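You operate a simulated robot arm through the tools that you are given. There is no shell and no other tool. Be economical: measure what you need, move in short steps, check, and stop when the job is done.

You are at the controls of a simulated two-armed robot. One attempt, no reset.

TASK
Switch the bridge box off, zero its knob, rack the green spool and put the red cover back on.
Fine: green rocker off and bridge knob to 0 before the green spool goes back into its rack hole; the cover on last; leave the orange spool.

The check looks at the end state, three seconds after you hand in, the way a careful person would. Anything else that was tipped, shoved, dropped, spilled or broken makes it a failure. Lids that push on must go on centred and level and be pressed home; caps that screw on are set level and turned clockwise until they are tight.

THE ROBOT
Two 6-joint arms with two-finger parallel grippers on one trunk, on a base that drives. Base frame: it is fixed to the floor where the robot stands at the start and does not move with it; the origin is under the middle of the robot, x ahead of it, y to its left, z up. Lengths are in mm, angles in degrees, forces in N, time in s.
The left shoulder is at the start at [70, 166, 1406], the right one opposite. With the tool pointing down near the work surface each hand reaches from about 380 to 800 mm from the robot's upright axis, wherever it stands, measured 20 degrees to its own side. Places, roughly: green rocker [500, 0, 900]; bridge knob [400, -100, 900]; green spool hole [600, 200, 800]; bridge box top [400, 0, 800]; bridge box [400, 0, 800]. Payload 3.91 kg a hand.
The tool frame of a hand sits at the grasp point between the pads (the TCP): z along the fingers, y along the line on which they close. The tips reach 30 mm beyond it. The gripper opens to 110 mm. The fingers are 20 mm wide and 10 mm thick; the gripper's body (48 by 112 mm) begins 55 mm behind the TCP.
Orientation is that of the tool frame in the base frame, as a unit quaternion [x, y, z, w]. With the fingers straight down and closing along the base's y, the tool's x points along the base's -x, its y along +y and its z along -z.

THE INTERFACE
- The arms move only by the tool apply_moves. It takes "left_increments", "right_increments" or both (then of equal length, played together; a hand with none holds still); each is a list of rows, each an object (a shift or turn left out is 0, a gripper value left out holds the last) with "translation": the shift along the tool's x, y, z in m, a list of three; "rotation": the turn, a rotation vector about the tool's x, y, z in degrees, a list of three; "jaw": the closure, from 0 (fully open) to 1 (shut). In form: [{"translation": [x, y, z], "rotation": [wx, wy, wz], "jaw": jaw}, ...]. A call has 1 to 8 rows; each row shifts and turns the commanded pose from where the row before left it, along the tool's axes as they then stand. A row lasts 0.2 s, in which the tool goes at most 50 mm and 8.6 degrees; a call with a longer step from one row to the next is refused whole, and so is a gripper value outside its range. Where a pose cannot be reached the arm comes as near as it can. A force on the tool above 90 N (or 10 N above the force at the start of the call, whichever is more), or a blocked arm, ends the call early, and 0.2 s more pass. Each finger travels about 108 mm/s and halts on what it meets, pressing with about 35 N; the grip force reading is that of the motor and also rises with nothing between the fingers. The clock runs only during rows and for 0.2 s after the last one: add rows that do not move to give the fingers time. It gives the time, the measured TCP pose, the force on the tool (base axes), the opening and the grip force at its end, in the units of the frame above (readings bear some noise).
- Cameras (640 x 400 px; columns grow to the right, rows downward): "scene" is now at [116, 31.3, 1602.8]; the picture's right is [0.43, -0.90, -0.00], its down [-0.76, -0.36, -0.53] and it looks along [0.48, 0.23, -0.85] (base axes); focal length 278 px, centre (320, 200). "left" rides on the left gripper at [77, -7, -115] in its tool frame; the picture's right is [0.09, 1.00, 0.00], its down [-0.80, 0.07, -0.59] and it looks along [-0.59, 0.05, 0.80] (tool axes); focal length 270 px, centre (320, 200). "right" rides on the right gripper at [77, 7, -115] in its tool frame; the picture's right is [-0.09, 1.00, 0.00], its down [-0.80, -0.07, -0.59] and it looks along [-0.59, -0.05, 0.80] (tool axes); focal length 270 px, centre (320, 200). There is no depth. A picture from a camera that has moved, and an enlarged one, comes with that camera's place and axes in the base frame and with its lens.
- snapshot(camera): a new picture of that camera. It takes no simulated time.
- lift_body(by): slides the trunk up (or, below 0, down) by that many mm; the arms and the scene camera ride with it, the base frame stays. It gives what a move gives, with no picture.
- drive_base(legs): drives the robot by 1 to 6 legs, each [ahead, left, turn to the left] in mm, mm and degrees, along the robot's own axes; the way and the turn of a leg run together, so that a leg with both is an arc; at most 1500 mm and 180 degrees a leg. The arms and the cameras ride along, it lands a little off, and it stops where it bumps. It gives what a move gives.
- aim_head(pan, tilt): turns the head with the scene camera to pan (to the left, within 86 degrees either way) and tilt (down, from -29 to 69), counted from straight ahead of the robot. It gives what a move gives.
- enlarge(camera, box): a new picture of the part [left, top, right, bottom] of that camera's present view, enlarged. It takes no simulated time.
- finish_job(): hands the job in; it is judged then, once.

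Work in short steps. Places have to be worked out from the pictures, the camera data and where the tool is seen: move nearer, look again, correct. Check each grasp and each placing, and mend what went wrong. You have 120 turns and 100 pictures in all, those below and enlarged ones among them. Open the grippers and draw the arms clear of the work before you hand the job in, unless the task says otherwise; then end with one line.

The tools are called after "Request:" by a JSON object that holds its "method" and its "body". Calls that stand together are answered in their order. apply_moves: Moves the arms, as the interface text tells. Its arguments: {"type":"object","properties":{"left_increments":{"type":"array","items":{"type":"object","properties":{"translation":{"type":"array","items":{"type":"number"}},"rotation":{"type":"array","items":{"type":"number"}},"jaw":{"type":"number"}}}},"right_increments":{"type":"array","items":{"type":"object","properties":{"translation":{"type":"array","items":{"type":"number"}},"rotation":{"type":"array","items":{"type":"number"}},"jaw":{"type":"number"}}}}},"required":[]} The other tools are called the same way: lift_body (by) slides the trunk up or down; drive_base (legs) drives the base; aim_head (pan, tilt) turns the head that bears the scene camera; snapshot (camera) takes a picture; enlarge (camera, box) takes an enlarged picture of a part of a camera's view; finish_job () hands the job in.

At the start:

```text
t: 0.0
left_position: [604.5, 338.4, 1000.1]
left_orientation: [0.0, 1.0, 0.0, -0.001]
left_force: [0.3, -0.2, -0.2]
left_opening: 110.1
left_grasp_force: 0.1
right_position: [669.1, -177.9, 1000.1]
right_orientation: [0.0, 1.0, 0.0, 0.0]
right_force: [0.4, 0.1, -1.1]
right_opening: 110.2
right_grasp_force: 0.0
trunk travel left (down, up): [-901.0, 39.0]
robot x, y, heading: [1.9, 0.8, -0.2]
head pan, tilt: [25.5, 57.8]
```

scene: 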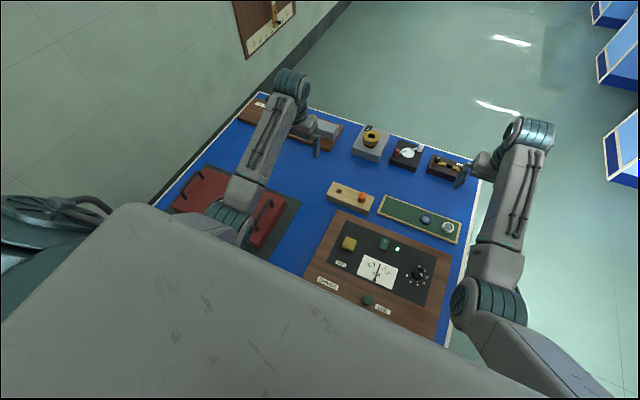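
right: 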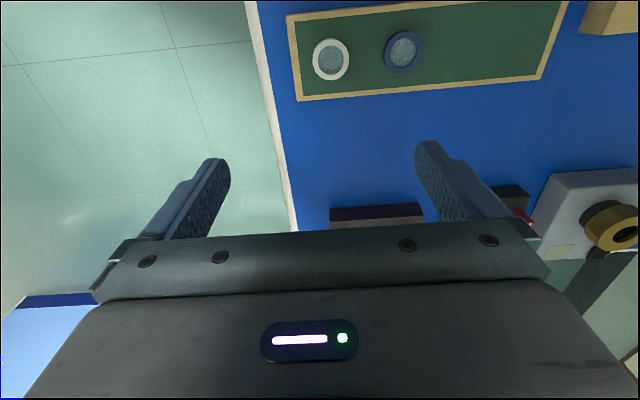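
left: 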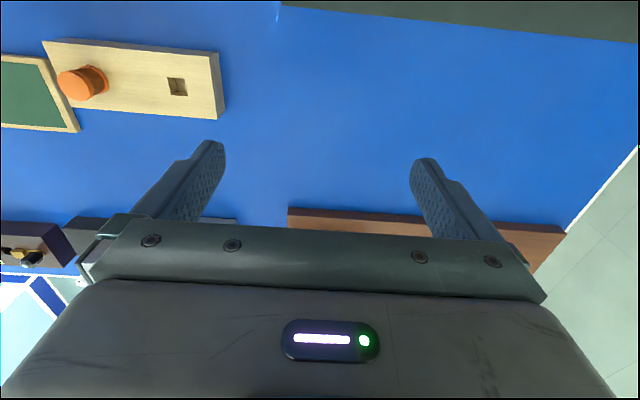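

I take enlarged views of the bridge box, the rack and the red cover area.

Request:
{"method": "enlarge", "body": {"camera": "scene", "box": [300, 200, 470, 340]}}

Request:
{"method": "enlarge", "body": {"camera": "scene", "box": [150, 80, 480, 280]}}

```text
2.86 times, centred on (385, 270) of scene
camera zoom: at [116.0, 31.3, 1602.8], right [0.43, -0.9, 0.0], down [-0.76, -0.36, -0.53], along [0.48, 0.23, -0.85], focal length 793 px, centre (134, 0)
```

zoom: 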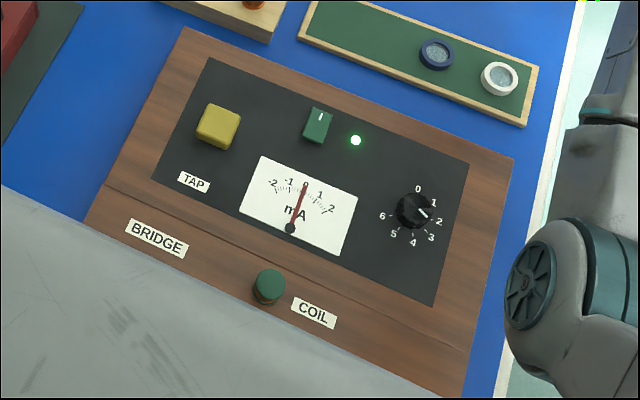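

```text
1.94 times, centred on (315, 180) of scene
camera zoom: at [116.0, 31.3, 1602.8], right [0.43, -0.9, 0.0], down [-0.76, -0.36, -0.53], along [0.48, 0.23, -0.85], focal length 538 px, centre (330, 239)
```

zoom: 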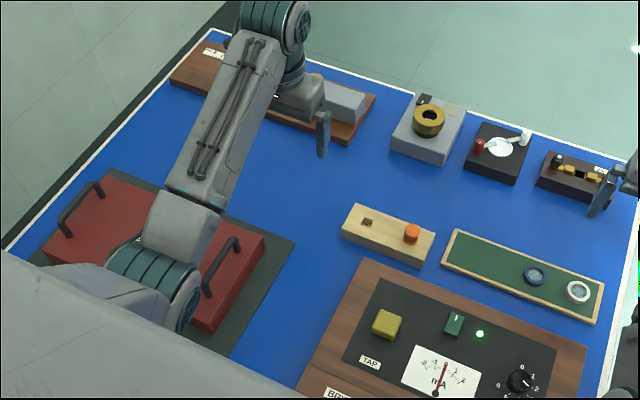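

The green spool sits on the COIL post at about x=310, too close for reach, and the cover is near y=480. I back the base 120 mm and turn the head for a better look.

Request:
{"method": "drive_base", "body": {"legs": [[-120, 0, 0]]}}

Request:
{"method": "aim_head", "body": {"pan": 0, "tilt": 55}}

Request:
{"method": "snapshot", "body": {"camera": "scene"}}

Request:
{"method": "snapshot", "body": {"camera": "left"}}

Request:
{"method": "snapshot", "body": {"camera": "right"}}

```text
t: 1.2
left_position: [487.8, 335.3, 998.5]
left_orientation: [0.002, 1.0, -0.001, -0.001]
left_force: [-0.1, -0.1, 0.0]
left_opening: 109.9
left_grasp_force: 0.0
right_position: [551.4, -180.7, 998.1]
right_orientation: [0.003, 1.0, 0.0, -0.001]
right_force: [-0.1, -0.1, -1.0]
right_opening: 110.2
right_grasp_force: 0.0
trunk travel left (down, up): [-901.0, 39.0]
robot x, y, heading: [-117.7, 2.4, -0.4]
head pan, tilt: [25.5, 57.8]
```

```text
t: 2.1
left_position: [486.2, 335.2, 1000.0]
left_orientation: [0.001, 1.0, 0.0, 0.0]
left_force: [0.1, -0.1, -0.1]
left_opening: 109.9
left_grasp_force: 0.2
right_position: [548.7, -180.0, 999.4]
right_orientation: [0.002, 1.0, 0.0, 0.0]
right_force: [-0.8, -0.4, -0.8]
right_opening: 109.9
right_grasp_force: 0.0
trunk travel left (down, up): [-901.0, 39.0]
robot x, y, heading: [-119.6, -0.7, -0.2]
head pan, tilt: [0.0, 55.0]
```

```text
94 pictures are left
camera scene: at [5.8, 1.5, 1606.4], right [0.0, -1.0, 0.0], down [-0.82, 0.0, -0.57], along [0.57, 0.0, -0.82], focal length 278 px, centre (320, 200)
```

scene: 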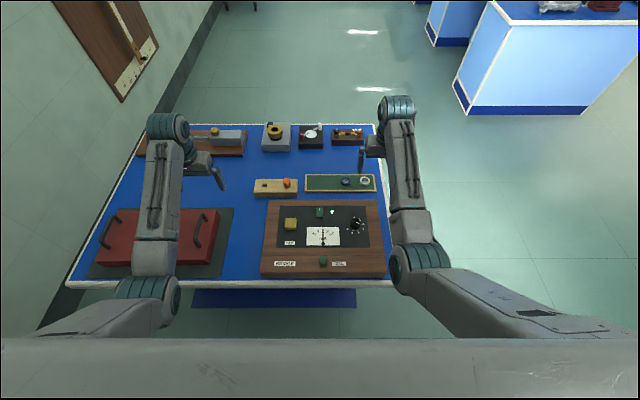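

```text
93 pictures are left
camera left: at [409.3, 329.7, 1113.8], right [-0.09, 1.0, 0.0], down [0.8, 0.07, 0.6], along [0.59, 0.05, -0.8], focal length 270 px, centre (320, 200)
```

left: 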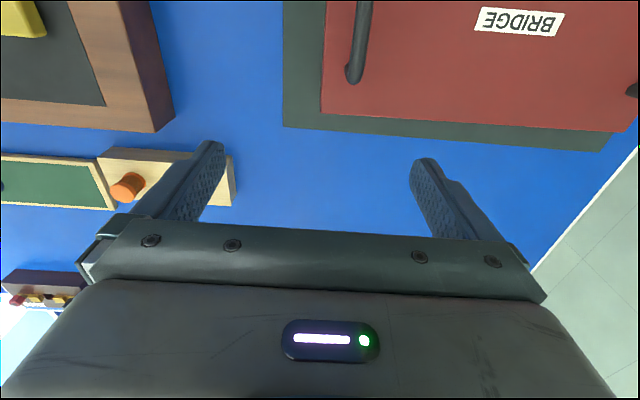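

```text
92 pictures are left
camera right: at [472.2, -173.0, 1114.7], right [0.09, 1.0, 0.0], down [0.8, -0.07, 0.59], along [0.59, -0.05, -0.8], focal length 270 px, centre (320, 200)
```

right: 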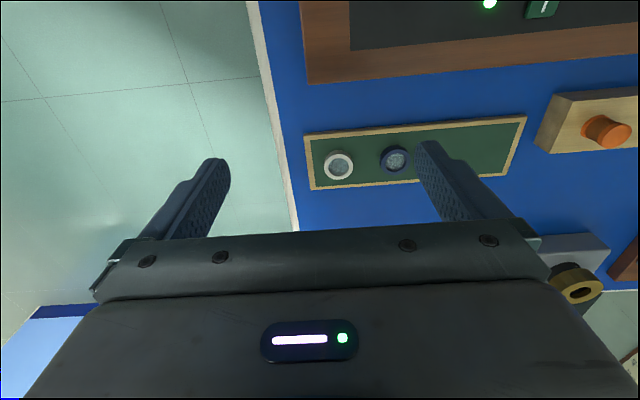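

Good clear view. I enlarge the box and the cover for measuring.

Request:
{"method": "enlarge", "body": {"camera": "scene", "box": [250, 165, 400, 285]}}

Request:
{"method": "enlarge", "body": {"camera": "scene", "box": [60, 160, 300, 300]}}

```text
3.33 times, centred on (325, 225) of scene
camera zoom: at [5.8, 1.5, 1606.4], right [0.0, -1.0, 0.0], down [-0.82, 0.0, -0.57], along [0.57, 0.0, -0.82], focal length 926 px, centre (303, 117)
```

zoom: 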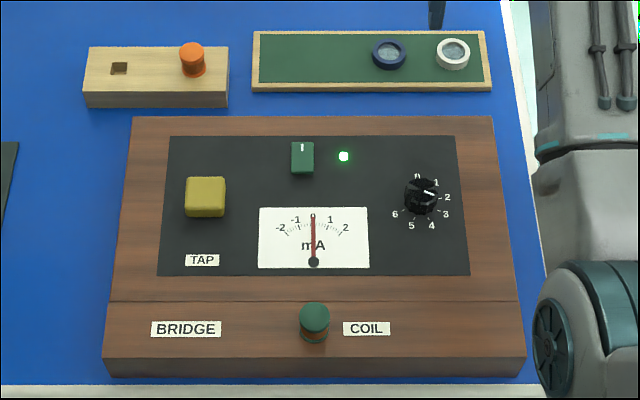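

```text
2.67 times, centred on (180, 230) of scene
camera zoom: at [5.8, 1.5, 1606.4], right [0.0, -1.0, 0.0], down [-0.82, 0.0, -0.57], along [0.57, 0.0, -0.82], focal length 740 px, centre (693, 120)
```

zoom: 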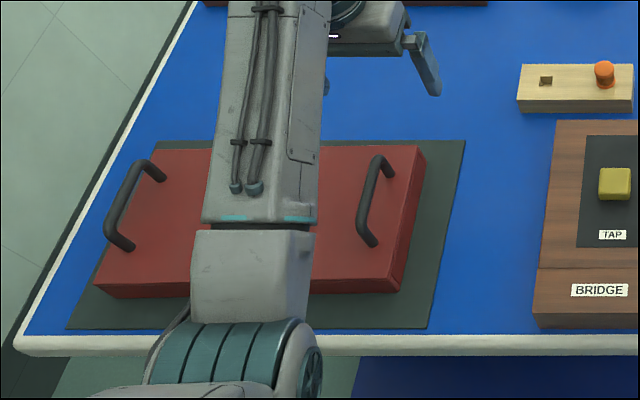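

The box top lies at about z≈857, x 286–526, y −185…170. I bring the right hand above the panel for a close view of rocker and knob.

Request:
{"method": "apply_moves", "body": {"right_increments": [{"translation": [0.024, 0.026, 0]}, {"translation": [0.024, 0.026, 0]}, {"translation": [0.024, 0.026, 0]}, {"translation": [0.024, 0.026, 0]}, {"translation": [0.024, 0.026, 0]}, {}]}}

Request:
{"method": "snapshot", "body": {"camera": "right"}}

Request:
{"method": "enlarge", "body": {"camera": "right", "box": [180, 20, 440, 190]}}

```text
t: 3.5
left_position: [487.1, 335.6, 1000.2]
left_orientation: [0.002, 1.0, 0.0, 0.0]
left_force: [0.7, -0.4, -0.3]
left_opening: 110.0
left_grasp_force: 0.1
right_position: [496.5, -151.8, 1035.8]
right_orientation: [0.03, 0.996, -0.061, 0.058]
right_force: [-0.4, 0.3, -0.4]
right_opening: 110.1
right_grasp_force: 0.0
right hand out of reach, approached as far as the arm can: row 5
trunk travel left (down, up): [-901.0, 39.0]
robot x, y, heading: [-117.0, 1.8, -0.2]
head pan, tilt: [0.0, 55.0]
stopped in row 6 (right hand): the arm was blocked; the commanded pose is now the measured one
```

```text
89 pictures are left
camera right: at [409.5, -126.0, 1138.7], right [0.15, 0.98, -0.11], down [0.72, -0.04, 0.69], along [0.67, -0.18, -0.72], focal length 270 px, centre (320, 200)
```

right: 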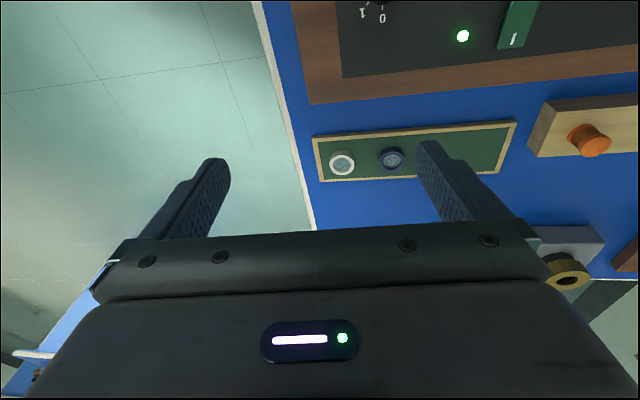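

```text
2.35 times, centred on (310, 105) of right
camera zoom: at [409.5, -126.0, 1138.7], right [0.15, 0.98, -0.11], down [0.72, -0.04, 0.69], along [0.67, -0.18, -0.72], focal length 636 px, centre (344, 424)
```

zoom: 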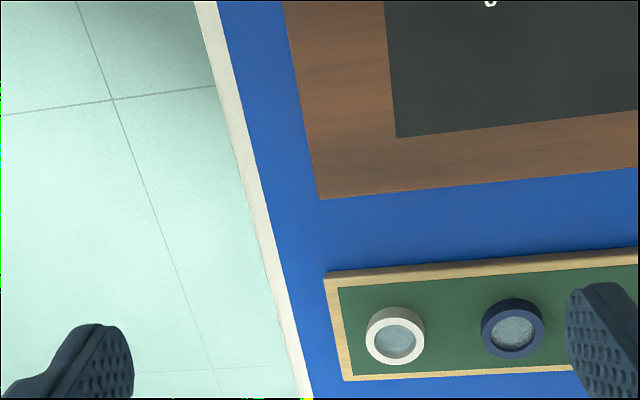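

The arm was hindered near that pose, so I look at how it stands now.

Request:
{"method": "snapshot", "body": {"camera": "scene"}}

```text
87 pictures are left
camera scene: at [7.2, 1.7, 1606.3], right [0.0, -1.0, 0.0], down [-0.82, 0.0, -0.57], along [0.57, 0.0, -0.82], focal length 278 px, centre (320, 200)
```

scene: 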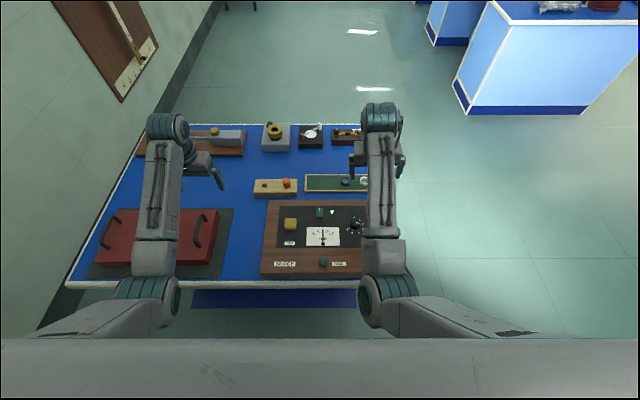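

I back another 100 mm to gain reach, then level the right hand again.

Request:
{"method": "drive_base", "body": {"legs": [[-100, 0, 0]]}}

Request:
{"method": "apply_moves", "body": {"right_increments": [{"rotation": [-3.5, 3.3, -1.7]}, {"rotation": [-3.5, 3.3, -1.7]}, {}]}}

```text
t: 4.7
left_position: [387.6, 336.9, 997.2]
left_orientation: [0.002, 1.0, 0.0, -0.001]
left_force: [0.3, 0.3, 0.4]
left_opening: 109.9
left_grasp_force: 0.1
right_position: [396.7, -150.1, 1033.3]
right_orientation: [0.028, 0.996, -0.062, 0.055]
right_force: [1.0, 0.4, 0.0]
right_opening: 110.3
right_grasp_force: 0.1
trunk travel left (down, up): [-901.0, 39.0]
robot x, y, heading: [-216.8, -2.3, -0.2]
head pan, tilt: [0.0, 55.0]
```

```text
t: 5.5
left_position: [382.6, 336.6, 1001.2]
left_orientation: [0.001, 1.0, 0.001, 0.001]
left_force: [0.1, 0.7, -0.3]
left_opening: 109.8
left_grasp_force: 0.1
right_position: [403.4, -145.3, 1017.2]
right_orientation: [-0.001, 1.0, -0.001, 0.001]
right_force: [-0.2, -0.9, 0.3]
right_opening: 110.2
right_grasp_force: 0.1
right hand out of reach, approached as far as the arm can: row 2
trunk travel left (down, up): [-901.0, 39.0]
robot x, y, heading: [-217.5, 2.4, -0.2]
head pan, tilt: [0.0, 55.0]
```

Level again; I go ahead and left, slightly lower, to (445,−50,990).

Request:
{"method": "apply_moves", "body": {"right_increments": [{"translation": [-0.02, 0.02, 0.014]}, {"translation": [-0.02, 0.03, 0.014]}, {"translation": [0, 0.03, 0]}, {"translation": [0, 0.02, 0]}, {}]}}

Request:
{"method": "snapshot", "body": {"camera": "right"}}

```text
t: 6.7
left_position: [384.5, 334.9, 1000.2]
left_orientation: [0.002, 1.0, 0.0, 0.0]
left_force: [0.2, -0.4, 0.1]
left_opening: 110.1
left_grasp_force: 0.1
right_position: [448.0, -49.0, 988.1]
right_orientation: [0.001, 1.0, -0.002, 0.0]
right_force: [0.3, -0.5, 0.6]
right_opening: 110.0
right_grasp_force: 0.1
trunk travel left (down, up): [-901.0, 39.0]
robot x, y, heading: [-220.8, -0.3, -0.1]
head pan, tilt: [0.0, 55.0]
```

```text
86 pictures are left
camera right: at [372.0, -42.0, 1102.0], right [0.09, 1.0, 0.0], down [0.8, -0.07, 0.59], along [0.59, -0.06, -0.81], focal length 270 px, centre (320, 200)
```

right: 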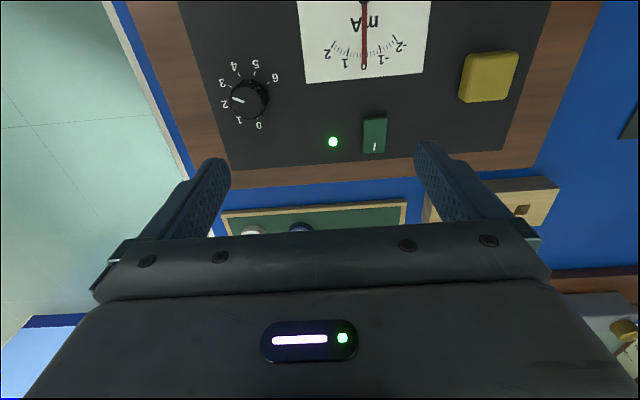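

Request:
{"method": "enlarge", "body": {"camera": "right", "box": [210, 50, 410, 175]}}

Request:
{"method": "enlarge", "body": {"camera": "scene", "box": [260, 150, 400, 260]}}

```text
3.20 times, centred on (310, 112) of right
camera zoom: at [372.0, -42.0, 1102.0], right [0.09, 1.0, 0.0], down [0.8, -0.07, 0.59], along [0.59, -0.06, -0.81], focal length 865 px, centre (352, 480)
```

zoom: 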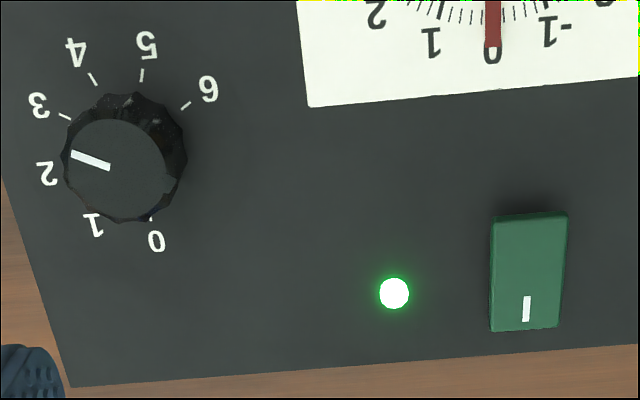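

```text
3.64 times, centred on (330, 205) of scene
camera zoom: at [-94.8, 1.0, 1606.3], right [0.0, -1.0, 0.0], down [-0.82, 0.0, -0.57], along [0.57, 0.0, -0.82], focal length 1010 px, centre (284, 182)
```

zoom: 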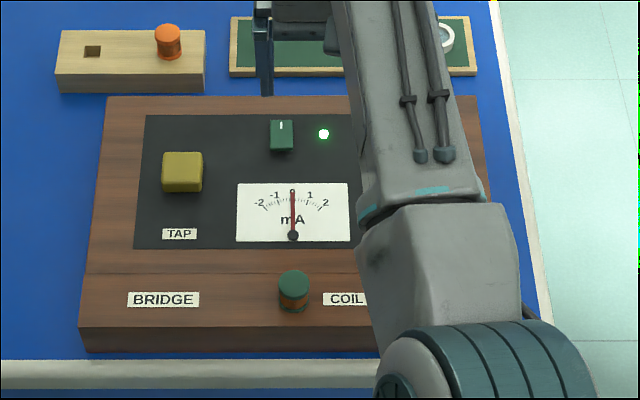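

The rocker's marked far end is pressed in (LED on) and the near end is raised at about (460,−3). I close the right hand and hover over the near end.

Request:
{"method": "apply_moves", "body": {"right_increments": [{"translation": [-0.007, 0.023, 0.01], "jaw": 1}, {"translation": [-0.007, 0.023, 0.02]}, {"translation": [0, 0, 0.02]}, {}, {}]}}

Request:
{"method": "snapshot", "body": {"camera": "right"}}

```text
t: 7.9
left_position: [385.5, 335.3, 999.8]
left_orientation: [0.001, 1.0, 0.0, 0.0]
left_force: [0.1, -0.1, 0.1]
left_opening: 110.0
left_grasp_force: 0.0
right_position: [464.0, -11.3, 937.0]
right_orientation: [0.005, 1.0, -0.006, 0.001]
right_force: [-0.2, -0.2, -0.2]
right_opening: 0.0
right_grasp_force: 35.1
trunk travel left (down, up): [-901.0, 39.0]
robot x, y, heading: [-221.5, 1.9, -0.4]
head pan, tilt: [0.0, 55.0]
```

```text
83 pictures are left
camera right: at [386.5, -2.6, 1052.0], right [0.1, 1.0, -0.01], down [0.8, -0.07, 0.6], along [0.59, -0.07, -0.8], focal length 270 px, centre (320, 200)
```

right: 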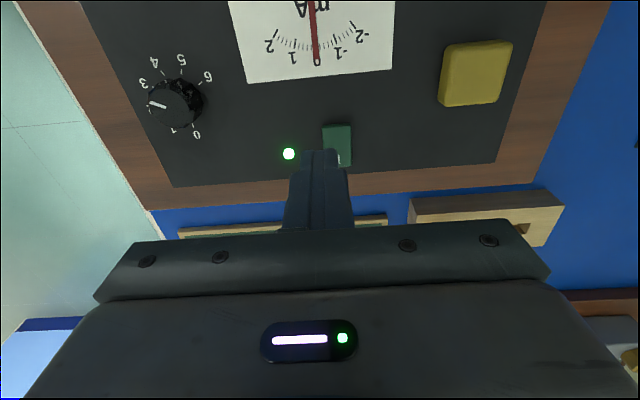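

Tip needs +9 mm in y. I correct and descend to just above the rocker.

Request:
{"method": "apply_moves", "body": {"right_increments": [{"translation": [0.003, 0.009, 0.01]}, {"translation": [0, 0, 0.012]}, {}]}}

Request:
{"method": "enlarge", "body": {"camera": "right", "box": [260, 90, 400, 180]}}

```text
t: 8.7
left_position: [386.0, 335.1, 999.6]
left_orientation: [0.002, 1.0, 0.0, -0.001]
left_force: [-1.2, -0.3, -0.5]
left_opening: 109.8
left_grasp_force: 0.1
right_position: [460.6, -4.0, 912.2]
right_orientation: [0.006, 1.0, -0.006, -0.002]
right_force: [-0.1, -0.3, 0.7]
right_opening: 0.2
right_grasp_force: 35.1
trunk travel left (down, up): [-901.0, 39.0]
robot x, y, heading: [-218.6, -0.2, 0.0]
head pan, tilt: [0.0, 55.0]
```

```text
4.44 times, centred on (330, 135) of right
camera zoom: at [383.4, 4.8, 1026.9], right [0.1, 0.99, -0.01], down [0.8, -0.07, 0.59], along [0.59, -0.07, -0.81], focal length 1201 px, centre (276, 489)
```

zoom: 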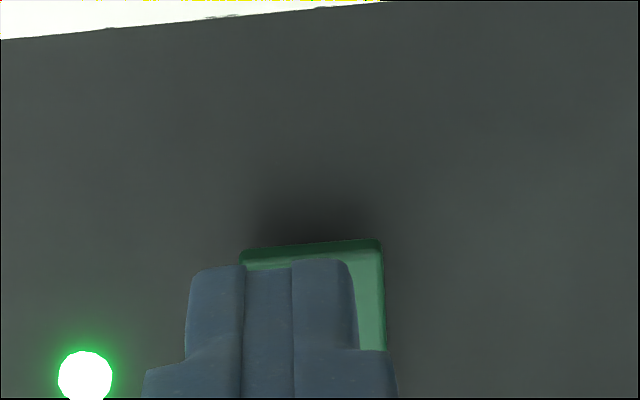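

Tip is over the raised near end. I press down in small steps.

Request:
{"method": "apply_moves", "body": {"right_increments": [{"translation": [0, 0.003, 0.004]}, {"translation": [0, 0, 0.004]}, {"translation": [0, 0, 0.004]}, {"translation": [0, 0, 0.004]}, {}]}}

Request:
{"method": "snapshot", "body": {"camera": "right"}}

```text
t: 9.9
left_position: [384.9, 335.6, 1000.0]
left_orientation: [0.002, 1.0, 0.0, 0.0]
left_force: [0.3, -0.1, -0.8]
left_opening: 110.3
left_grasp_force: 0.1
right_position: [458.7, 0.8, 897.7]
right_orientation: [0.004, 1.0, -0.005, -0.001]
right_force: [0.0, -0.6, -0.4]
right_opening: 0.0
right_grasp_force: 35.1
trunk travel left (down, up): [-901.0, 39.0]
robot x, y, heading: [-217.6, 0.4, -0.2]
head pan, tilt: [0.0, 55.0]
```

```text
81 pictures are left
camera right: at [382.4, 10.4, 1012.9], right [0.1, 1.0, -0.01], down [0.8, -0.07, 0.59], along [0.59, -0.07, -0.8], focal length 270 px, centre (320, 200)
```

right: 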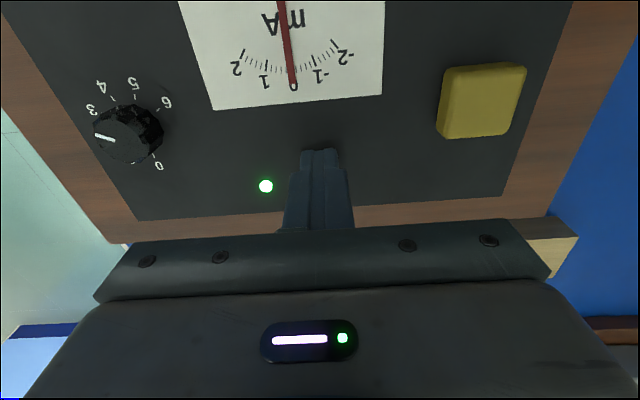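

No contact yet (tip at about 868). I keep pressing.

Request:
{"method": "apply_moves", "body": {"right_increments": [{"translation": [0, 0, 0.003]}, {"translation": [0, 0, 0.003]}, {"translation": [0, 0, 0.003]}, {"translation": [0, 0, 0.003]}, {}]}}

Request:
{"method": "snapshot", "body": {"camera": "right"}}

```text
t: 11.1
left_position: [384.4, 335.4, 999.1]
left_orientation: [0.001, 1.0, 0.0, 0.0]
left_force: [0.2, 0.6, 0.3]
left_opening: 109.7
left_grasp_force: 0.0
right_position: [458.2, 9.0, 888.7]
right_orientation: [0.003, 1.0, -0.001, 0.0]
right_force: [0.4, 0.1, -0.1]
right_opening: 0.1
right_grasp_force: 35.2
trunk travel left (down, up): [-901.0, 39.0]
robot x, y, heading: [-222.2, 0.8, -0.1]
head pan, tilt: [0.0, 55.0]
```

```text
80 pictures are left
camera right: at [381.7, 15.4, 1002.5], right [0.09, 1.0, 0.0], down [0.8, -0.07, 0.59], along [0.59, -0.06, -0.8], focal length 270 px, centre (320, 200)
```

right: 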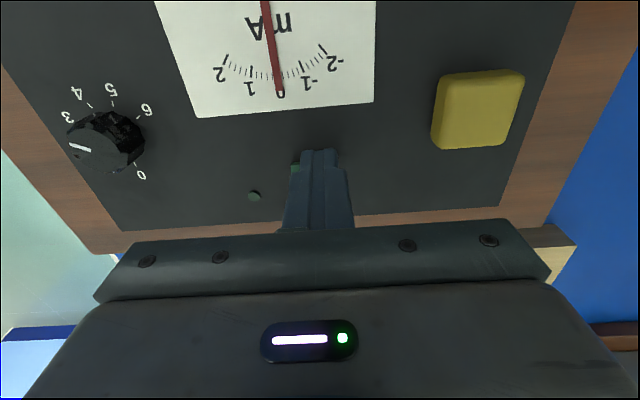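

LED is dark: rocker is off. I raise the hand, open it, and move over to the knob.

Request:
{"method": "apply_moves", "body": {"right_increments": [{"translation": [0, 0, -0.03]}, {"translation": [0, 0, -0.04]}, {"translation": [0.01, -0.035, -0.02], "jaw": 0.3}, {"translation": [0.01, -0.035, 0]}, {"translation": [0.01, -0.035, 0]}, {}]}}

Request:
{"method": "snapshot", "body": {"camera": "right"}}

```text
t: 12.5
left_position: [385.2, 335.8, 998.6]
left_orientation: [0.002, 1.0, -0.001, 0.0]
left_force: [0.1, 0.3, -0.3]
left_opening: 109.8
left_grasp_force: 0.0
right_position: [425.6, -92.3, 979.2]
right_orientation: [0.0, 1.0, 0.0, -0.002]
right_force: [0.6, 0.8, -0.8]
right_opening: 77.1
right_grasp_force: 0.2
trunk travel left (down, up): [-901.0, 39.0]
robot x, y, heading: [-217.8, 1.6, -0.2]
head pan, tilt: [0.0, 55.0]
```

```text
79 pictures are left
camera right: at [350.0, -85.9, 1093.8], right [0.09, 1.0, 0.0], down [0.8, -0.07, 0.59], along [0.59, -0.05, -0.81], focal length 270 px, centre (320, 200)
```

right: 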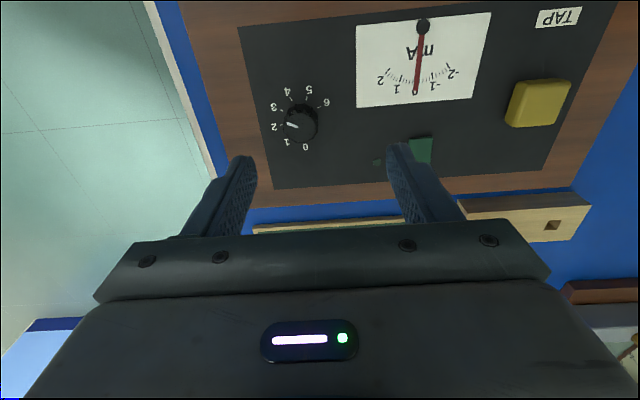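

Request:
{"method": "enlarge", "body": {"camera": "right", "box": [260, 75, 340, 160]}}

Request:
{"method": "enlarge", "body": {"camera": "right", "box": [370, 100, 450, 180]}}

```text
4.71 times, centred on (300, 118) of right
camera zoom: at [350.0, -85.9, 1093.8], right [0.09, 1.0, 0.0], down [0.8, -0.07, 0.59], along [0.59, -0.05, -0.81], focal length 1272 px, centre (414, 588)
```

zoom: 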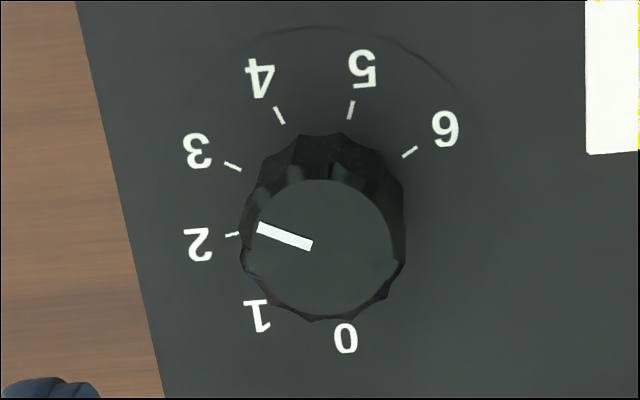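

```text
5.00 times, centred on (410, 140) of right
camera zoom: at [350.0, -85.9, 1093.8], right [0.09, 1.0, 0.0], down [0.8, -0.07, 0.59], along [0.59, -0.05, -0.81], focal length 1351 px, centre (-130, 500)
```

zoom: 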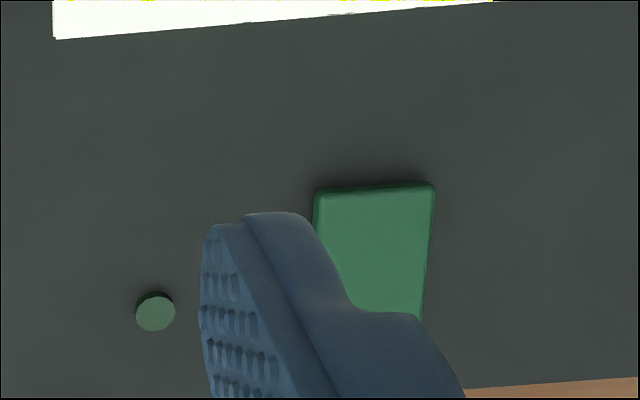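

Rocker sits flat in the off position. The knob centre works out at (434,−110), top ~874, with 0 pointing straight ahead and the pointer at −114° (≈2.85); I need to turn it 114° counter-clockwise. I centre over it and pre-turn the hand 57° the other way.

Request:
{"method": "apply_moves", "body": {"right_increments": [{"translation": [-0.0085, -0.0175, 0.02], "jaw": 0.45}, {"rotation": [0, 0, 8.2]}, {"rotation": [0, 0, 8.2]}, {"rotation": [0, 0, 8.2]}, {"rotation": [0, 0, 8.2]}, {"rotation": [0, 0, 8.2]}, {"rotation": [0, 0, 8.2]}, {"rotation": [0, 0, 8.2]}]}}

Request:
{"method": "snapshot", "body": {"camera": "right"}}

```text
t: 14.3
left_position: [385.1, 336.2, 999.7]
left_orientation: [0.002, 1.0, 0.0, 0.0]
left_force: [0.4, -0.3, 0.7]
left_opening: 110.0
left_grasp_force: 0.2
right_position: [437.2, -111.4, 958.6]
right_orientation: [0.481, 0.877, -0.001, -0.001]
right_force: [-0.2, -0.9, -0.1]
right_opening: 60.4
right_grasp_force: 0.2
trunk travel left (down, up): [-901.0, 39.0]
robot x, y, heading: [-223.7, -0.0, -0.3]
head pan, tilt: [0.0, 55.0]
```

```text
76 pictures are left
camera right: at [401.1, -42.2, 1073.0], right [0.89, 0.46, 0.0], down [0.37, -0.71, 0.59], along [0.27, -0.53, -0.8], focal length 270 px, centre (320, 200)
```

right: 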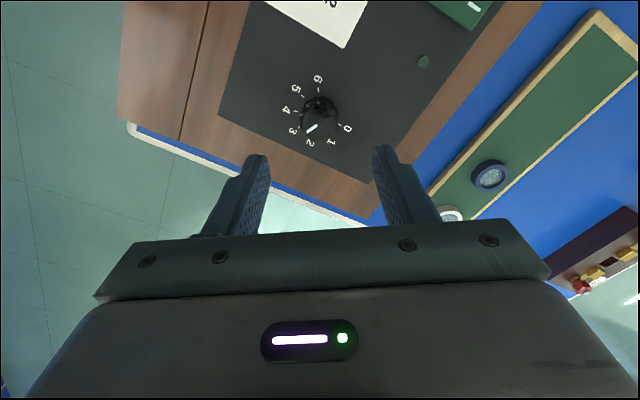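

Centred within a few mm. I descend to just above the knob and check.

Request:
{"method": "apply_moves", "body": {"right_increments": [{"translation": [0, 0, 0.02]}, {"translation": [0, 0, 0.02]}, {}]}}

Request:
{"method": "snapshot", "body": {"camera": "right"}}

```text
t: 15.1
left_position: [383.5, 336.5, 999.9]
left_orientation: [0.002, 1.0, 0.0, -0.001]
left_force: [0.6, -0.1, 0.1]
left_opening: 110.2
left_grasp_force: 0.0
right_position: [434.2, -109.7, 916.7]
right_orientation: [0.48, 0.877, 0.0, -0.001]
right_force: [-0.5, -0.8, -0.7]
right_opening: 60.5
right_grasp_force: 0.1
trunk travel left (down, up): [-901.0, 39.0]
robot x, y, heading: [-222.9, -1.8, -0.0]
head pan, tilt: [0.0, 55.0]
```

```text
75 pictures are left
camera right: at [399.5, -41.2, 1031.7], right [0.89, 0.46, 0.0], down [0.37, -0.71, 0.59], along [0.27, -0.53, -0.8], focal length 270 px, centre (320, 200)
```

right: 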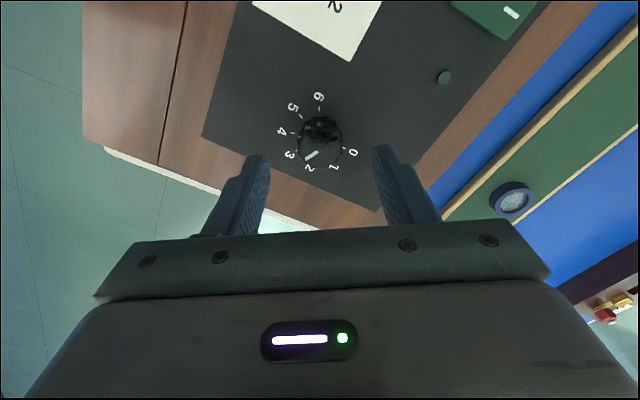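

Aligned well. I lower so the tips reach ~861 and close on the knob.

Request:
{"method": "apply_moves", "body": {"right_increments": [{"translation": [0, 0, 0.013]}, {"translation": [0, 0, 0.012]}, {}, {"jaw": 1}, {}, {}]}}

Request:
{"method": "snapshot", "body": {"camera": "right"}}

```text
t: 16.5
left_position: [384.9, 335.7, 999.7]
left_orientation: [0.001, 1.0, 0.0, 0.0]
left_force: [0.9, -1.1, 0.6]
left_opening: 109.8
left_grasp_force: 0.2
right_position: [434.9, -110.3, 893.7]
right_orientation: [0.48, 0.877, -0.001, -0.001]
right_force: [1.0, 1.3, -0.1]
right_opening: 29.4
right_grasp_force: 44.5
trunk travel left (down, up): [-901.0, 39.0]
robot x, y, heading: [-220.4, 3.2, -0.1]
head pan, tilt: [0.0, 55.0]
```

```text
74 pictures are left
camera right: at [399.7, -41.4, 1007.8], right [0.89, 0.46, 0.0], down [0.37, -0.71, 0.59], along [0.27, -0.53, -0.8], focal length 270 px, centre (320, 200)
```

right: 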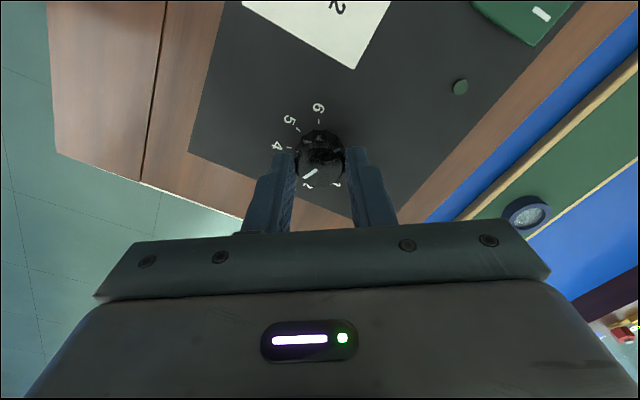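

Gripped (29.4 mm). I turn 114° counter-clockwise in two calls, starting with 64°.

Request:
{"method": "apply_moves", "body": {"right_increments": [{"rotation": [0, 0, -8]}, {"rotation": [0, 0, -8]}, {"rotation": [0, 0, -8]}, {"rotation": [0, 0, -8]}, {"rotation": [0, 0, -8]}, {"rotation": [0, 0, -8]}, {"rotation": [0, 0, -8]}, {"rotation": [0, 0, -8]}]}}

Request:
{"method": "snapshot", "body": {"camera": "right"}}

```text
t: 18.3
left_position: [385.5, 336.7, 999.1]
left_orientation: [0.002, 1.0, 0.0, 0.0]
left_force: [0.0, 0.6, -0.3]
left_opening: 110.2
left_grasp_force: 0.2
right_position: [435.1, -109.0, 892.3]
right_orientation: [-0.058, 0.998, 0.0, -0.002]
right_force: [-4.2, 6.0, -11.7]
right_opening: 29.6
right_grasp_force: 45.2
trunk travel left (down, up): [-901.0, 39.0]
robot x, y, heading: [-221.2, -0.8, -0.1]
head pan, tilt: [0.0, 55.0]
```

```text
73 pictures are left
camera right: at [358.5, -112.2, 1008.1], right [-0.03, 1.0, 0.0], down [0.81, 0.02, 0.59], along [0.59, 0.02, -0.81], focal length 270 px, centre (320, 200)
```

right: 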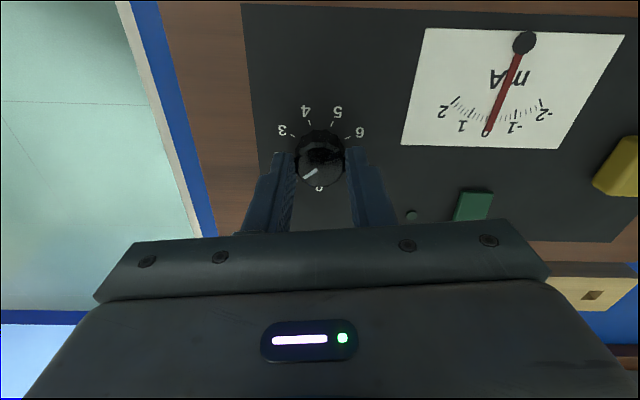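

The knob follows. I turn the remaining ~49°.

Request:
{"method": "apply_moves", "body": {"right_increments": [{"rotation": [0, 0, -8]}, {"rotation": [0, 0, -8]}, {"rotation": [0, 0, -8]}, {"rotation": [0, 0, -8]}, {"rotation": [0, 0, -8]}, {"rotation": [0, 0, -8]}, {"rotation": [0, 0, -2]}, {}]}}

Request:
{"method": "enlarge", "body": {"camera": "right", "box": [260, 90, 380, 210]}}

```text
t: 20.1
left_position: [385.5, 337.8, 999.8]
left_orientation: [0.002, 1.0, -0.001, 0.0]
left_force: [0.7, 0.3, -0.1]
left_opening: 110.3
left_grasp_force: 0.2
right_position: [434.5, -110.5, 893.2]
right_orientation: [-0.475, 0.88, 0.0, -0.002]
right_force: [-12.3, 10.2, -13.1]
right_opening: 29.1
right_grasp_force: 45.0
trunk travel left (down, up): [-901.0, 39.0]
robot x, y, heading: [-224.0, 2.6, 0.0]
head pan, tilt: [0.0, 55.0]
```

```text
3.33 times, centred on (320, 150) of right
camera zoom: at [387.7, -170.3, 1008.2], right [-0.78, 0.62, 0.0], down [0.5, 0.63, 0.59], along [0.37, 0.46, -0.81], focal length 901 px, centre (320, 367)
```

zoom: 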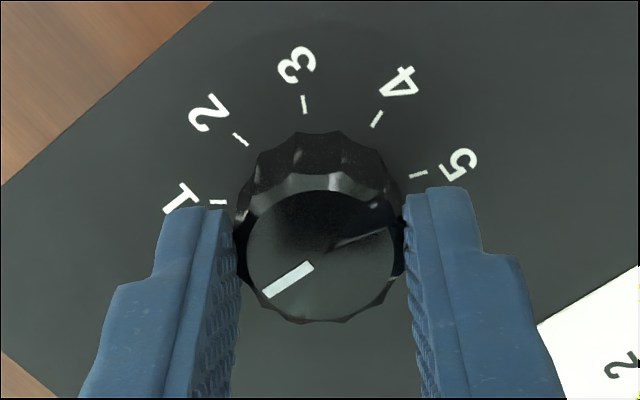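

Pointer is within a few degrees of 0. I release and rise to re-measure.

Request:
{"method": "apply_moves", "body": {"right_increments": [{"jaw": 0.5}, {}, {"translation": [0, 0, -0.025]}, {"translation": [0, 0, -0.025]}, {}]}}

Request:
{"method": "enlarge", "body": {"camera": "right", "box": [260, 60, 380, 180]}}

```text
t: 21.3
left_position: [385.1, 336.7, 999.5]
left_orientation: [0.002, 1.0, 0.0, 0.0]
left_force: [0.0, 0.4, 0.4]
left_opening: 109.9
left_grasp_force: 0.1
right_position: [436.0, -109.5, 946.0]
right_orientation: [-0.474, 0.88, -0.001, -0.001]
right_force: [0.4, 0.1, -0.2]
right_opening: 54.9
right_grasp_force: 0.1
trunk travel left (down, up): [-901.0, 39.0]
robot x, y, heading: [-222.0, 5.7, -0.3]
head pan, tilt: [0.0, 55.0]
```

```text
3.33 times, centred on (320, 120) of right
camera zoom: at [387.9, -169.8, 1060.2], right [-0.78, 0.62, 0.0], down [0.5, 0.63, 0.59], along [0.37, 0.46, -0.81], focal length 901 px, centre (320, 467)
```

zoom: 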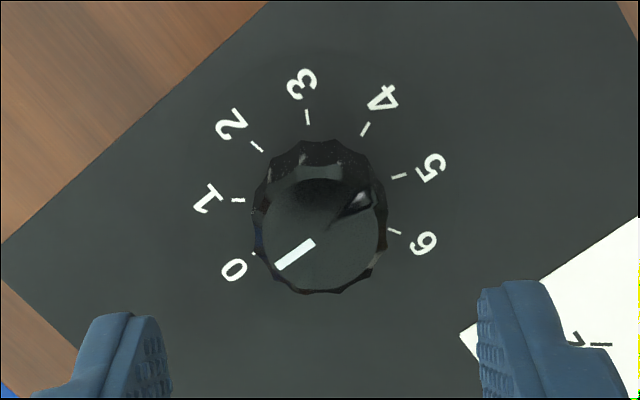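

The pointer sits about 3.5° short of the 0 tick, so I regrip and nudge it.

Request:
{"method": "apply_moves", "body": {"right_increments": [{"translation": [0, 0, 0.026]}, {"translation": [0, 0, 0.026]}, {"jaw": 1}, {}, {"rotation": [0, 0, -4.5]}, {}, {"jaw": 0.4}, {"translation": [0, 0, -0.02]}]}}

Request:
{"method": "apply_moves", "body": {"right_increments": [{"translation": [0, 0, -0.03]}, {}]}}

Request:
{"method": "enlarge", "body": {"camera": "right", "box": [260, 60, 380, 180]}}

```text
t: 23.1
left_position: [385.3, 336.1, 999.5]
left_orientation: [0.001, 1.0, 0.0, 0.0]
left_force: [-0.1, 0.3, 0.7]
left_opening: 109.9
left_grasp_force: 0.1
right_position: [436.1, -110.7, 913.9]
right_orientation: [-0.508, 0.861, 0.0, -0.001]
right_force: [-0.2, 0.5, 0.1]
right_opening: 66.0
right_grasp_force: 0.1
trunk travel left (down, up): [-901.0, 39.0]
robot x, y, heading: [-221.0, -0.3, -0.3]
head pan, tilt: [0.0, 55.0]
```

```text
t: 23.7
left_position: [385.7, 336.3, 998.9]
left_orientation: [0.002, 1.0, 0.0, 0.0]
left_force: [-0.2, 0.1, 0.1]
left_opening: 110.1
left_grasp_force: 0.1
right_position: [435.2, -111.4, 944.2]
right_orientation: [-0.508, 0.861, 0.0, -0.001]
right_force: [0.1, -0.1, 0.7]
right_opening: 66.0
right_grasp_force: 0.0
trunk travel left (down, up): [-901.0, 39.0]
robot x, y, heading: [-218.2, 0.5, -0.3]
head pan, tilt: [0.0, 55.0]
```

```text
3.33 times, centred on (320, 120) of right
camera zoom: at [393.2, -175.9, 1058.3], right [-0.83, 0.56, 0.0], down [0.45, 0.67, 0.59], along [0.33, 0.49, -0.81], focal length 901 px, centre (320, 467)
```

zoom: 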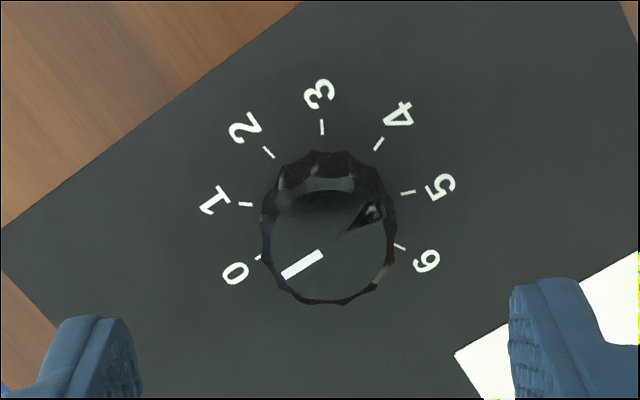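

Nearly on 0; one sharper look to be sure.

Request:
{"method": "enlarge", "body": {"camera": "right", "box": [295, 95, 345, 127]}}

```text
12.50 times, centred on (320, 111) of right
camera zoom: at [393.2, -175.9, 1058.3], right [-0.83, 0.56, 0.0], down [0.45, 0.67, 0.59], along [0.33, 0.49, -0.81], focal length 3379 px, centre (320, 1312)
```

zoom: 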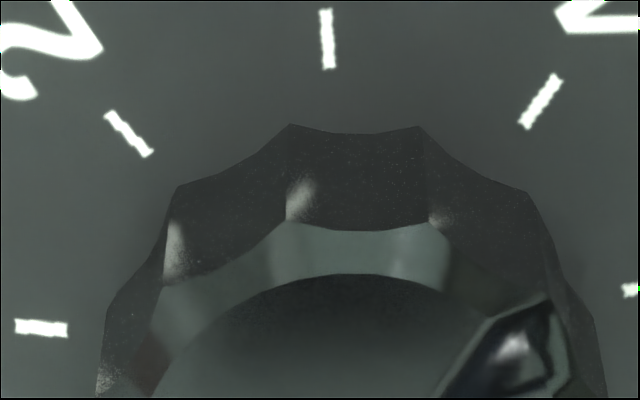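

Request:
{"method": "enlarge", "body": {"camera": "right", "box": [295, 113, 345, 153]}}

```text
10.00 times, centred on (320, 133) of right
camera zoom: at [393.2, -175.9, 1058.3], right [-0.83, 0.56, 0.0], down [0.45, 0.67, 0.59], along [0.33, 0.49, -0.81], focal length 2703 px, centre (320, 870)
```

zoom: 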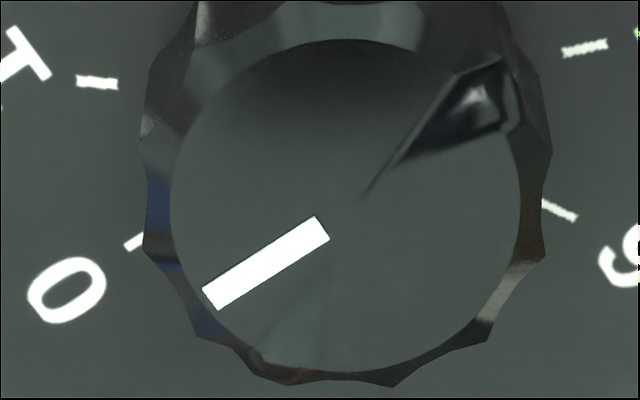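

The angle works out to within 0.5° of the 0 mark: knob done. I turn the right hand straight and park it to the right and up.

Request:
{"method": "apply_moves", "body": {"right_increments": [{"translation": [0, 0, -0.02], "rotation": [0, 0, 7.64]}, {"rotation": [0, 0, 7.64]}, {"rotation": [0, 0, 7.64]}, {"rotation": [0, 0, 7.64]}, {"rotation": [0, 0, 7.64]}, {"rotation": [0, 0, 7.64]}, {"rotation": [0, 0, 7.64]}, {"rotation": [0, 0, 7.64]}]}}

Request:
{"method": "apply_moves", "body": {"right_increments": [{"translation": [-0.02, -0.03, -0.01]}, {"translation": [-0.02, -0.03, -0.01]}, {"translation": [-0.02, -0.03, -0.01]}, {"translation": [-0.02, -0.03, 0]}, {}]}}

Request:
{"method": "enlarge", "body": {"camera": "scene", "box": [250, 150, 400, 260]}}

```text
t: 25.5
left_position: [385.5, 336.5, 999.2]
left_orientation: [0.002, 1.0, 0.001, 0.0]
left_force: [0.9, -0.2, 0.0]
left_opening: 110.0
left_grasp_force: 0.0
right_position: [436.3, -112.1, 960.4]
right_orientation: [0.001, 1.0, 0.0, -0.001]
right_force: [-1.4, 0.5, -0.8]
right_opening: 66.1
right_grasp_force: 0.1
trunk travel left (down, up): [-901.0, 39.0]
robot x, y, heading: [-221.7, 0.2, -0.2]
head pan, tilt: [0.0, 55.0]
```

```text
t: 26.7
left_position: [384.9, 335.9, 998.7]
left_orientation: [0.001, 1.0, 0.001, 0.0]
left_force: [-0.2, 0.3, -0.1]
left_opening: 110.1
left_grasp_force: 0.1
right_position: [514.2, -233.3, 992.8]
right_orientation: [0.0, 1.0, -0.001, -0.001]
right_force: [-0.1, -0.4, 0.1]
right_opening: 66.0
right_grasp_force: 0.1
trunk travel left (down, up): [-901.0, 39.0]
robot x, y, heading: [-219.3, -1.1, -0.4]
head pan, tilt: [0.0, 55.0]
```

```text
3.64 times, centred on (325, 205) of scene
camera zoom: at [-95.2, 2.1, 1606.3], right [0.0, -1.0, 0.0], down [-0.82, 0.0, -0.57], along [0.57, 0.0, -0.82], focal length 1010 px, centre (302, 182)
```

zoom: 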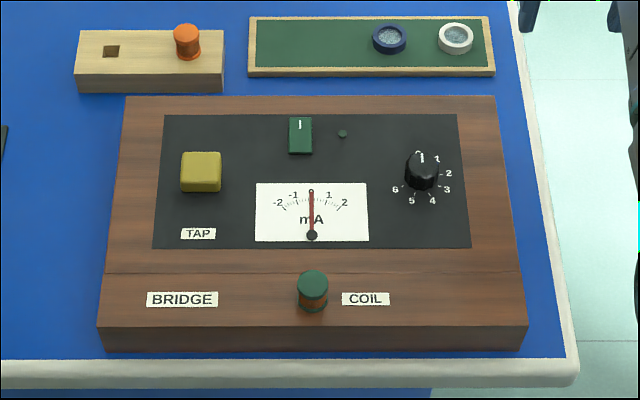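

Spool: centre about (309,−7), top ~885, ~24 mm wide, base on z≈856. I bring the left hand over toward it.

Request:
{"method": "apply_moves", "body": {"left_increments": [{"translation": [0.004, -0.042, 0]}, {"translation": [0.008, -0.042, 0.005]}, {"translation": [0.008, -0.042, 0.01]}, {"translation": [0.008, -0.042, 0.01]}, {"translation": [0.008, -0.042, 0.01]}, {"translation": [0.008, -0.042, 0.01]}, {"translation": [0.008, -0.042, 0]}, {"translation": [0.008, -0.042, 0]}]}}

Request:
{"method": "snapshot", "body": {"camera": "left"}}

```text
t: 28.3
left_position: [356.9, 164.3, 933.1]
left_orientation: [-0.027, 0.996, 0.082, 0.008]
left_force: [-0.5, 0.0, 0.1]
left_opening: 110.0
left_grasp_force: 0.1
left hand out of reach, approached as far as the arm can: row 2, 7, 8
right_position: [514.9, -232.1, 992.1]
right_orientation: [0.0, 1.0, 0.0, -0.001]
right_force: [-0.9, 0.2, 0.3]
right_opening: 65.8
right_grasp_force: 0.1
trunk travel left (down, up): [-901.0, 39.0]
robot x, y, heading: [-218.9, 2.3, 0.1]
head pan, tilt: [0.0, 55.0]
stopped in row 8 (left hand): the arm was blocked; the commanded pose is now the measured one
```

```text
66 pictures are left
camera left: at [279.7, 136.1, 1043.2], right [-0.14, 0.98, 0.16], down [0.79, 0.02, 0.61], along [0.6, 0.21, -0.77], focal length 270 px, centre (320, 200)
```

left: 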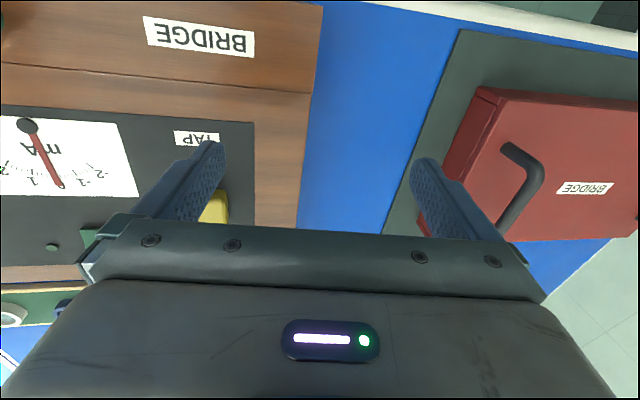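

The left arm can't cross over here, so I shift the base 180 mm to the right instead; first I lift the left hand a little and level it.

Request:
{"method": "apply_moves", "body": {"left_increments": [{"translation": [0, 0.01, -0.01], "rotation": [4.7, 0.4, 1.5]}, {"translation": [0, 0.01, -0.01], "rotation": [4.7, 0.4, 1.5]}, {}]}}

Request:
{"method": "drive_base", "body": {"legs": [[0, -180, 0]]}}

Request:
{"method": "snapshot", "body": {"camera": "left"}}

```text
t: 29.1
left_position: [354.8, 178.2, 958.1]
left_orientation: [0.0, 1.0, -0.003, 0.0]
left_force: [0.5, 1.1, -0.6]
left_opening: 109.9
left_grasp_force: 0.0
right_position: [514.9, -234.5, 992.7]
right_orientation: [0.0, 1.0, 0.0, -0.001]
right_force: [-0.2, -0.9, 0.2]
right_opening: 66.0
right_grasp_force: 0.0
trunk travel left (down, up): [-901.0, 39.0]
robot x, y, heading: [-221.7, 1.2, 0.1]
head pan, tilt: [0.0, 55.0]
```

```text
t: 30.6
left_position: [354.6, 3.5, 956.8]
left_orientation: [-0.002, 1.0, -0.003, 0.002]
left_force: [-0.4, 0.1, -0.1]
left_opening: 109.9
left_grasp_force: 0.0
right_position: [515.7, -409.6, 993.4]
right_orientation: [-0.003, 1.0, -0.001, -0.001]
right_force: [0.3, 0.6, 0.1]
right_opening: 65.9
right_grasp_force: 0.0
trunk travel left (down, up): [-901.0, 39.0]
robot x, y, heading: [-218.4, -182.4, 0.1]
head pan, tilt: [0.0, 55.0]
```

```text
65 pictures are left
camera left: at [277.5, -3.0, 1070.5], right [-0.09, 1.0, -0.01], down [0.8, 0.08, 0.6], along [0.59, 0.05, -0.8], focal length 270 px, centre (320, 200)
```

left: 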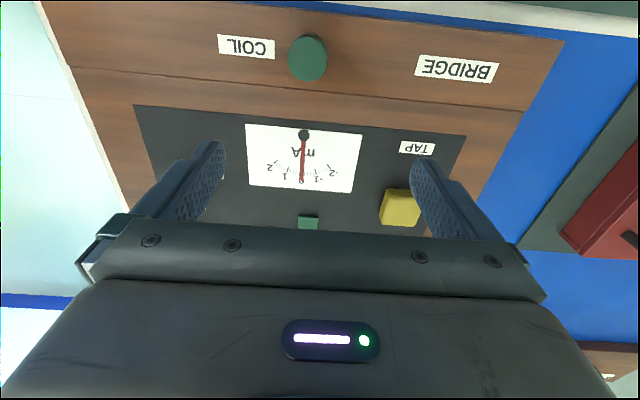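

Spool top computed at (307,−9). I move over it, partly close, and go down to just above it.

Request:
{"method": "apply_moves", "body": {"left_increments": [{"translation": [0.023, -0.006, 0], "jaw": 0.45}, {"translation": [0.023, -0.006, 0]}, {"translation": [0, 0, 0.015]}, {"translation": [0, 0, 0.015]}, {}]}}

Request:
{"method": "snapshot", "body": {"camera": "left"}}

```text
t: 31.8
left_position: [308.4, -12.0, 926.8]
left_orientation: [-0.003, 1.0, -0.003, 0.002]
left_force: [0.4, 0.3, 0.2]
left_opening: 60.5
left_grasp_force: 0.1
right_position: [515.3, -411.6, 993.3]
right_orientation: [-0.003, 1.0, 0.0, -0.001]
right_force: [0.3, 0.4, -0.1]
right_opening: 65.9
right_grasp_force: 0.0
trunk travel left (down, up): [-901.0, 39.0]
robot x, y, heading: [-221.4, -185.1, 0.3]
head pan, tilt: [0.0, 55.0]
```

```text
64 pictures are left
camera left: at [232.1, -17.8, 1040.2], right [-0.09, 1.0, 0.0], down [0.8, 0.08, 0.6], along [0.59, 0.05, -0.8], focal length 270 px, centre (320, 200)
```

left: 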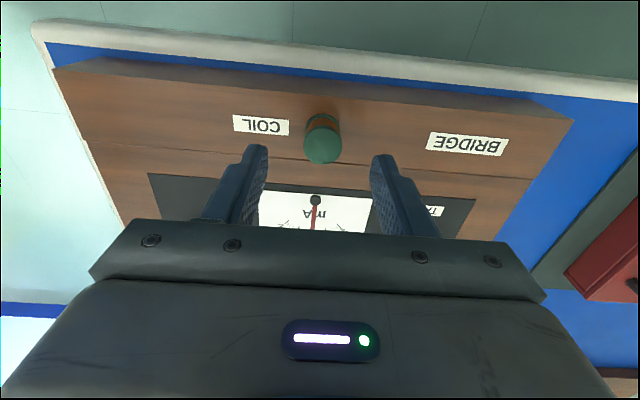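

Aligned within 3 mm. I trim, lower to tips ~861 and close.

Request:
{"method": "apply_moves", "body": {"left_increments": [{"translation": [0.0025, 0.001, 0.012]}, {"translation": [0, 0, 0.012]}, {"translation": [0, 0, 0.01]}, {}, {"jaw": 1}, {}, {}]}}

Request:
{"method": "snapshot", "body": {"camera": "left"}}

```text
t: 33.4
left_position: [306.2, -9.3, 894.0]
left_orientation: [-0.003, 1.0, -0.002, 0.001]
left_force: [0.8, -0.2, -0.1]
left_opening: 23.4
left_grasp_force: 34.6
right_position: [515.8, -412.9, 993.4]
right_orientation: [-0.003, 1.0, 0.0, 0.0]
right_force: [-0.3, -0.4, 0.7]
right_opening: 66.1
right_grasp_force: 0.0
trunk travel left (down, up): [-901.0, 39.0]
robot x, y, heading: [-223.3, -181.7, 0.0]
head pan, tilt: [0.0, 55.0]
```

```text
63 pictures are left
camera left: at [228.9, -16.0, 1007.0], right [-0.09, 1.0, 0.0], down [0.8, 0.08, 0.6], along [0.59, 0.05, -0.8], focal length 270 px, centre (320, 200)
```

left: 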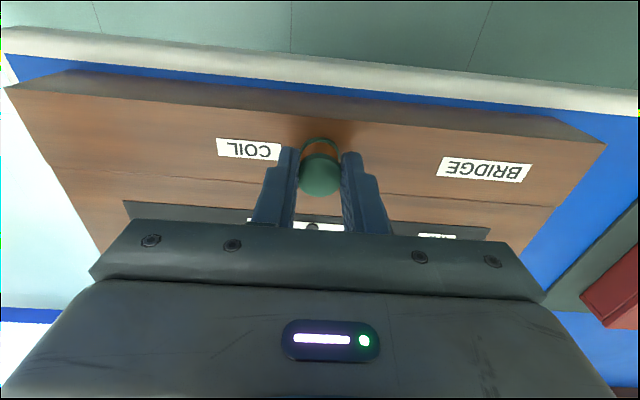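

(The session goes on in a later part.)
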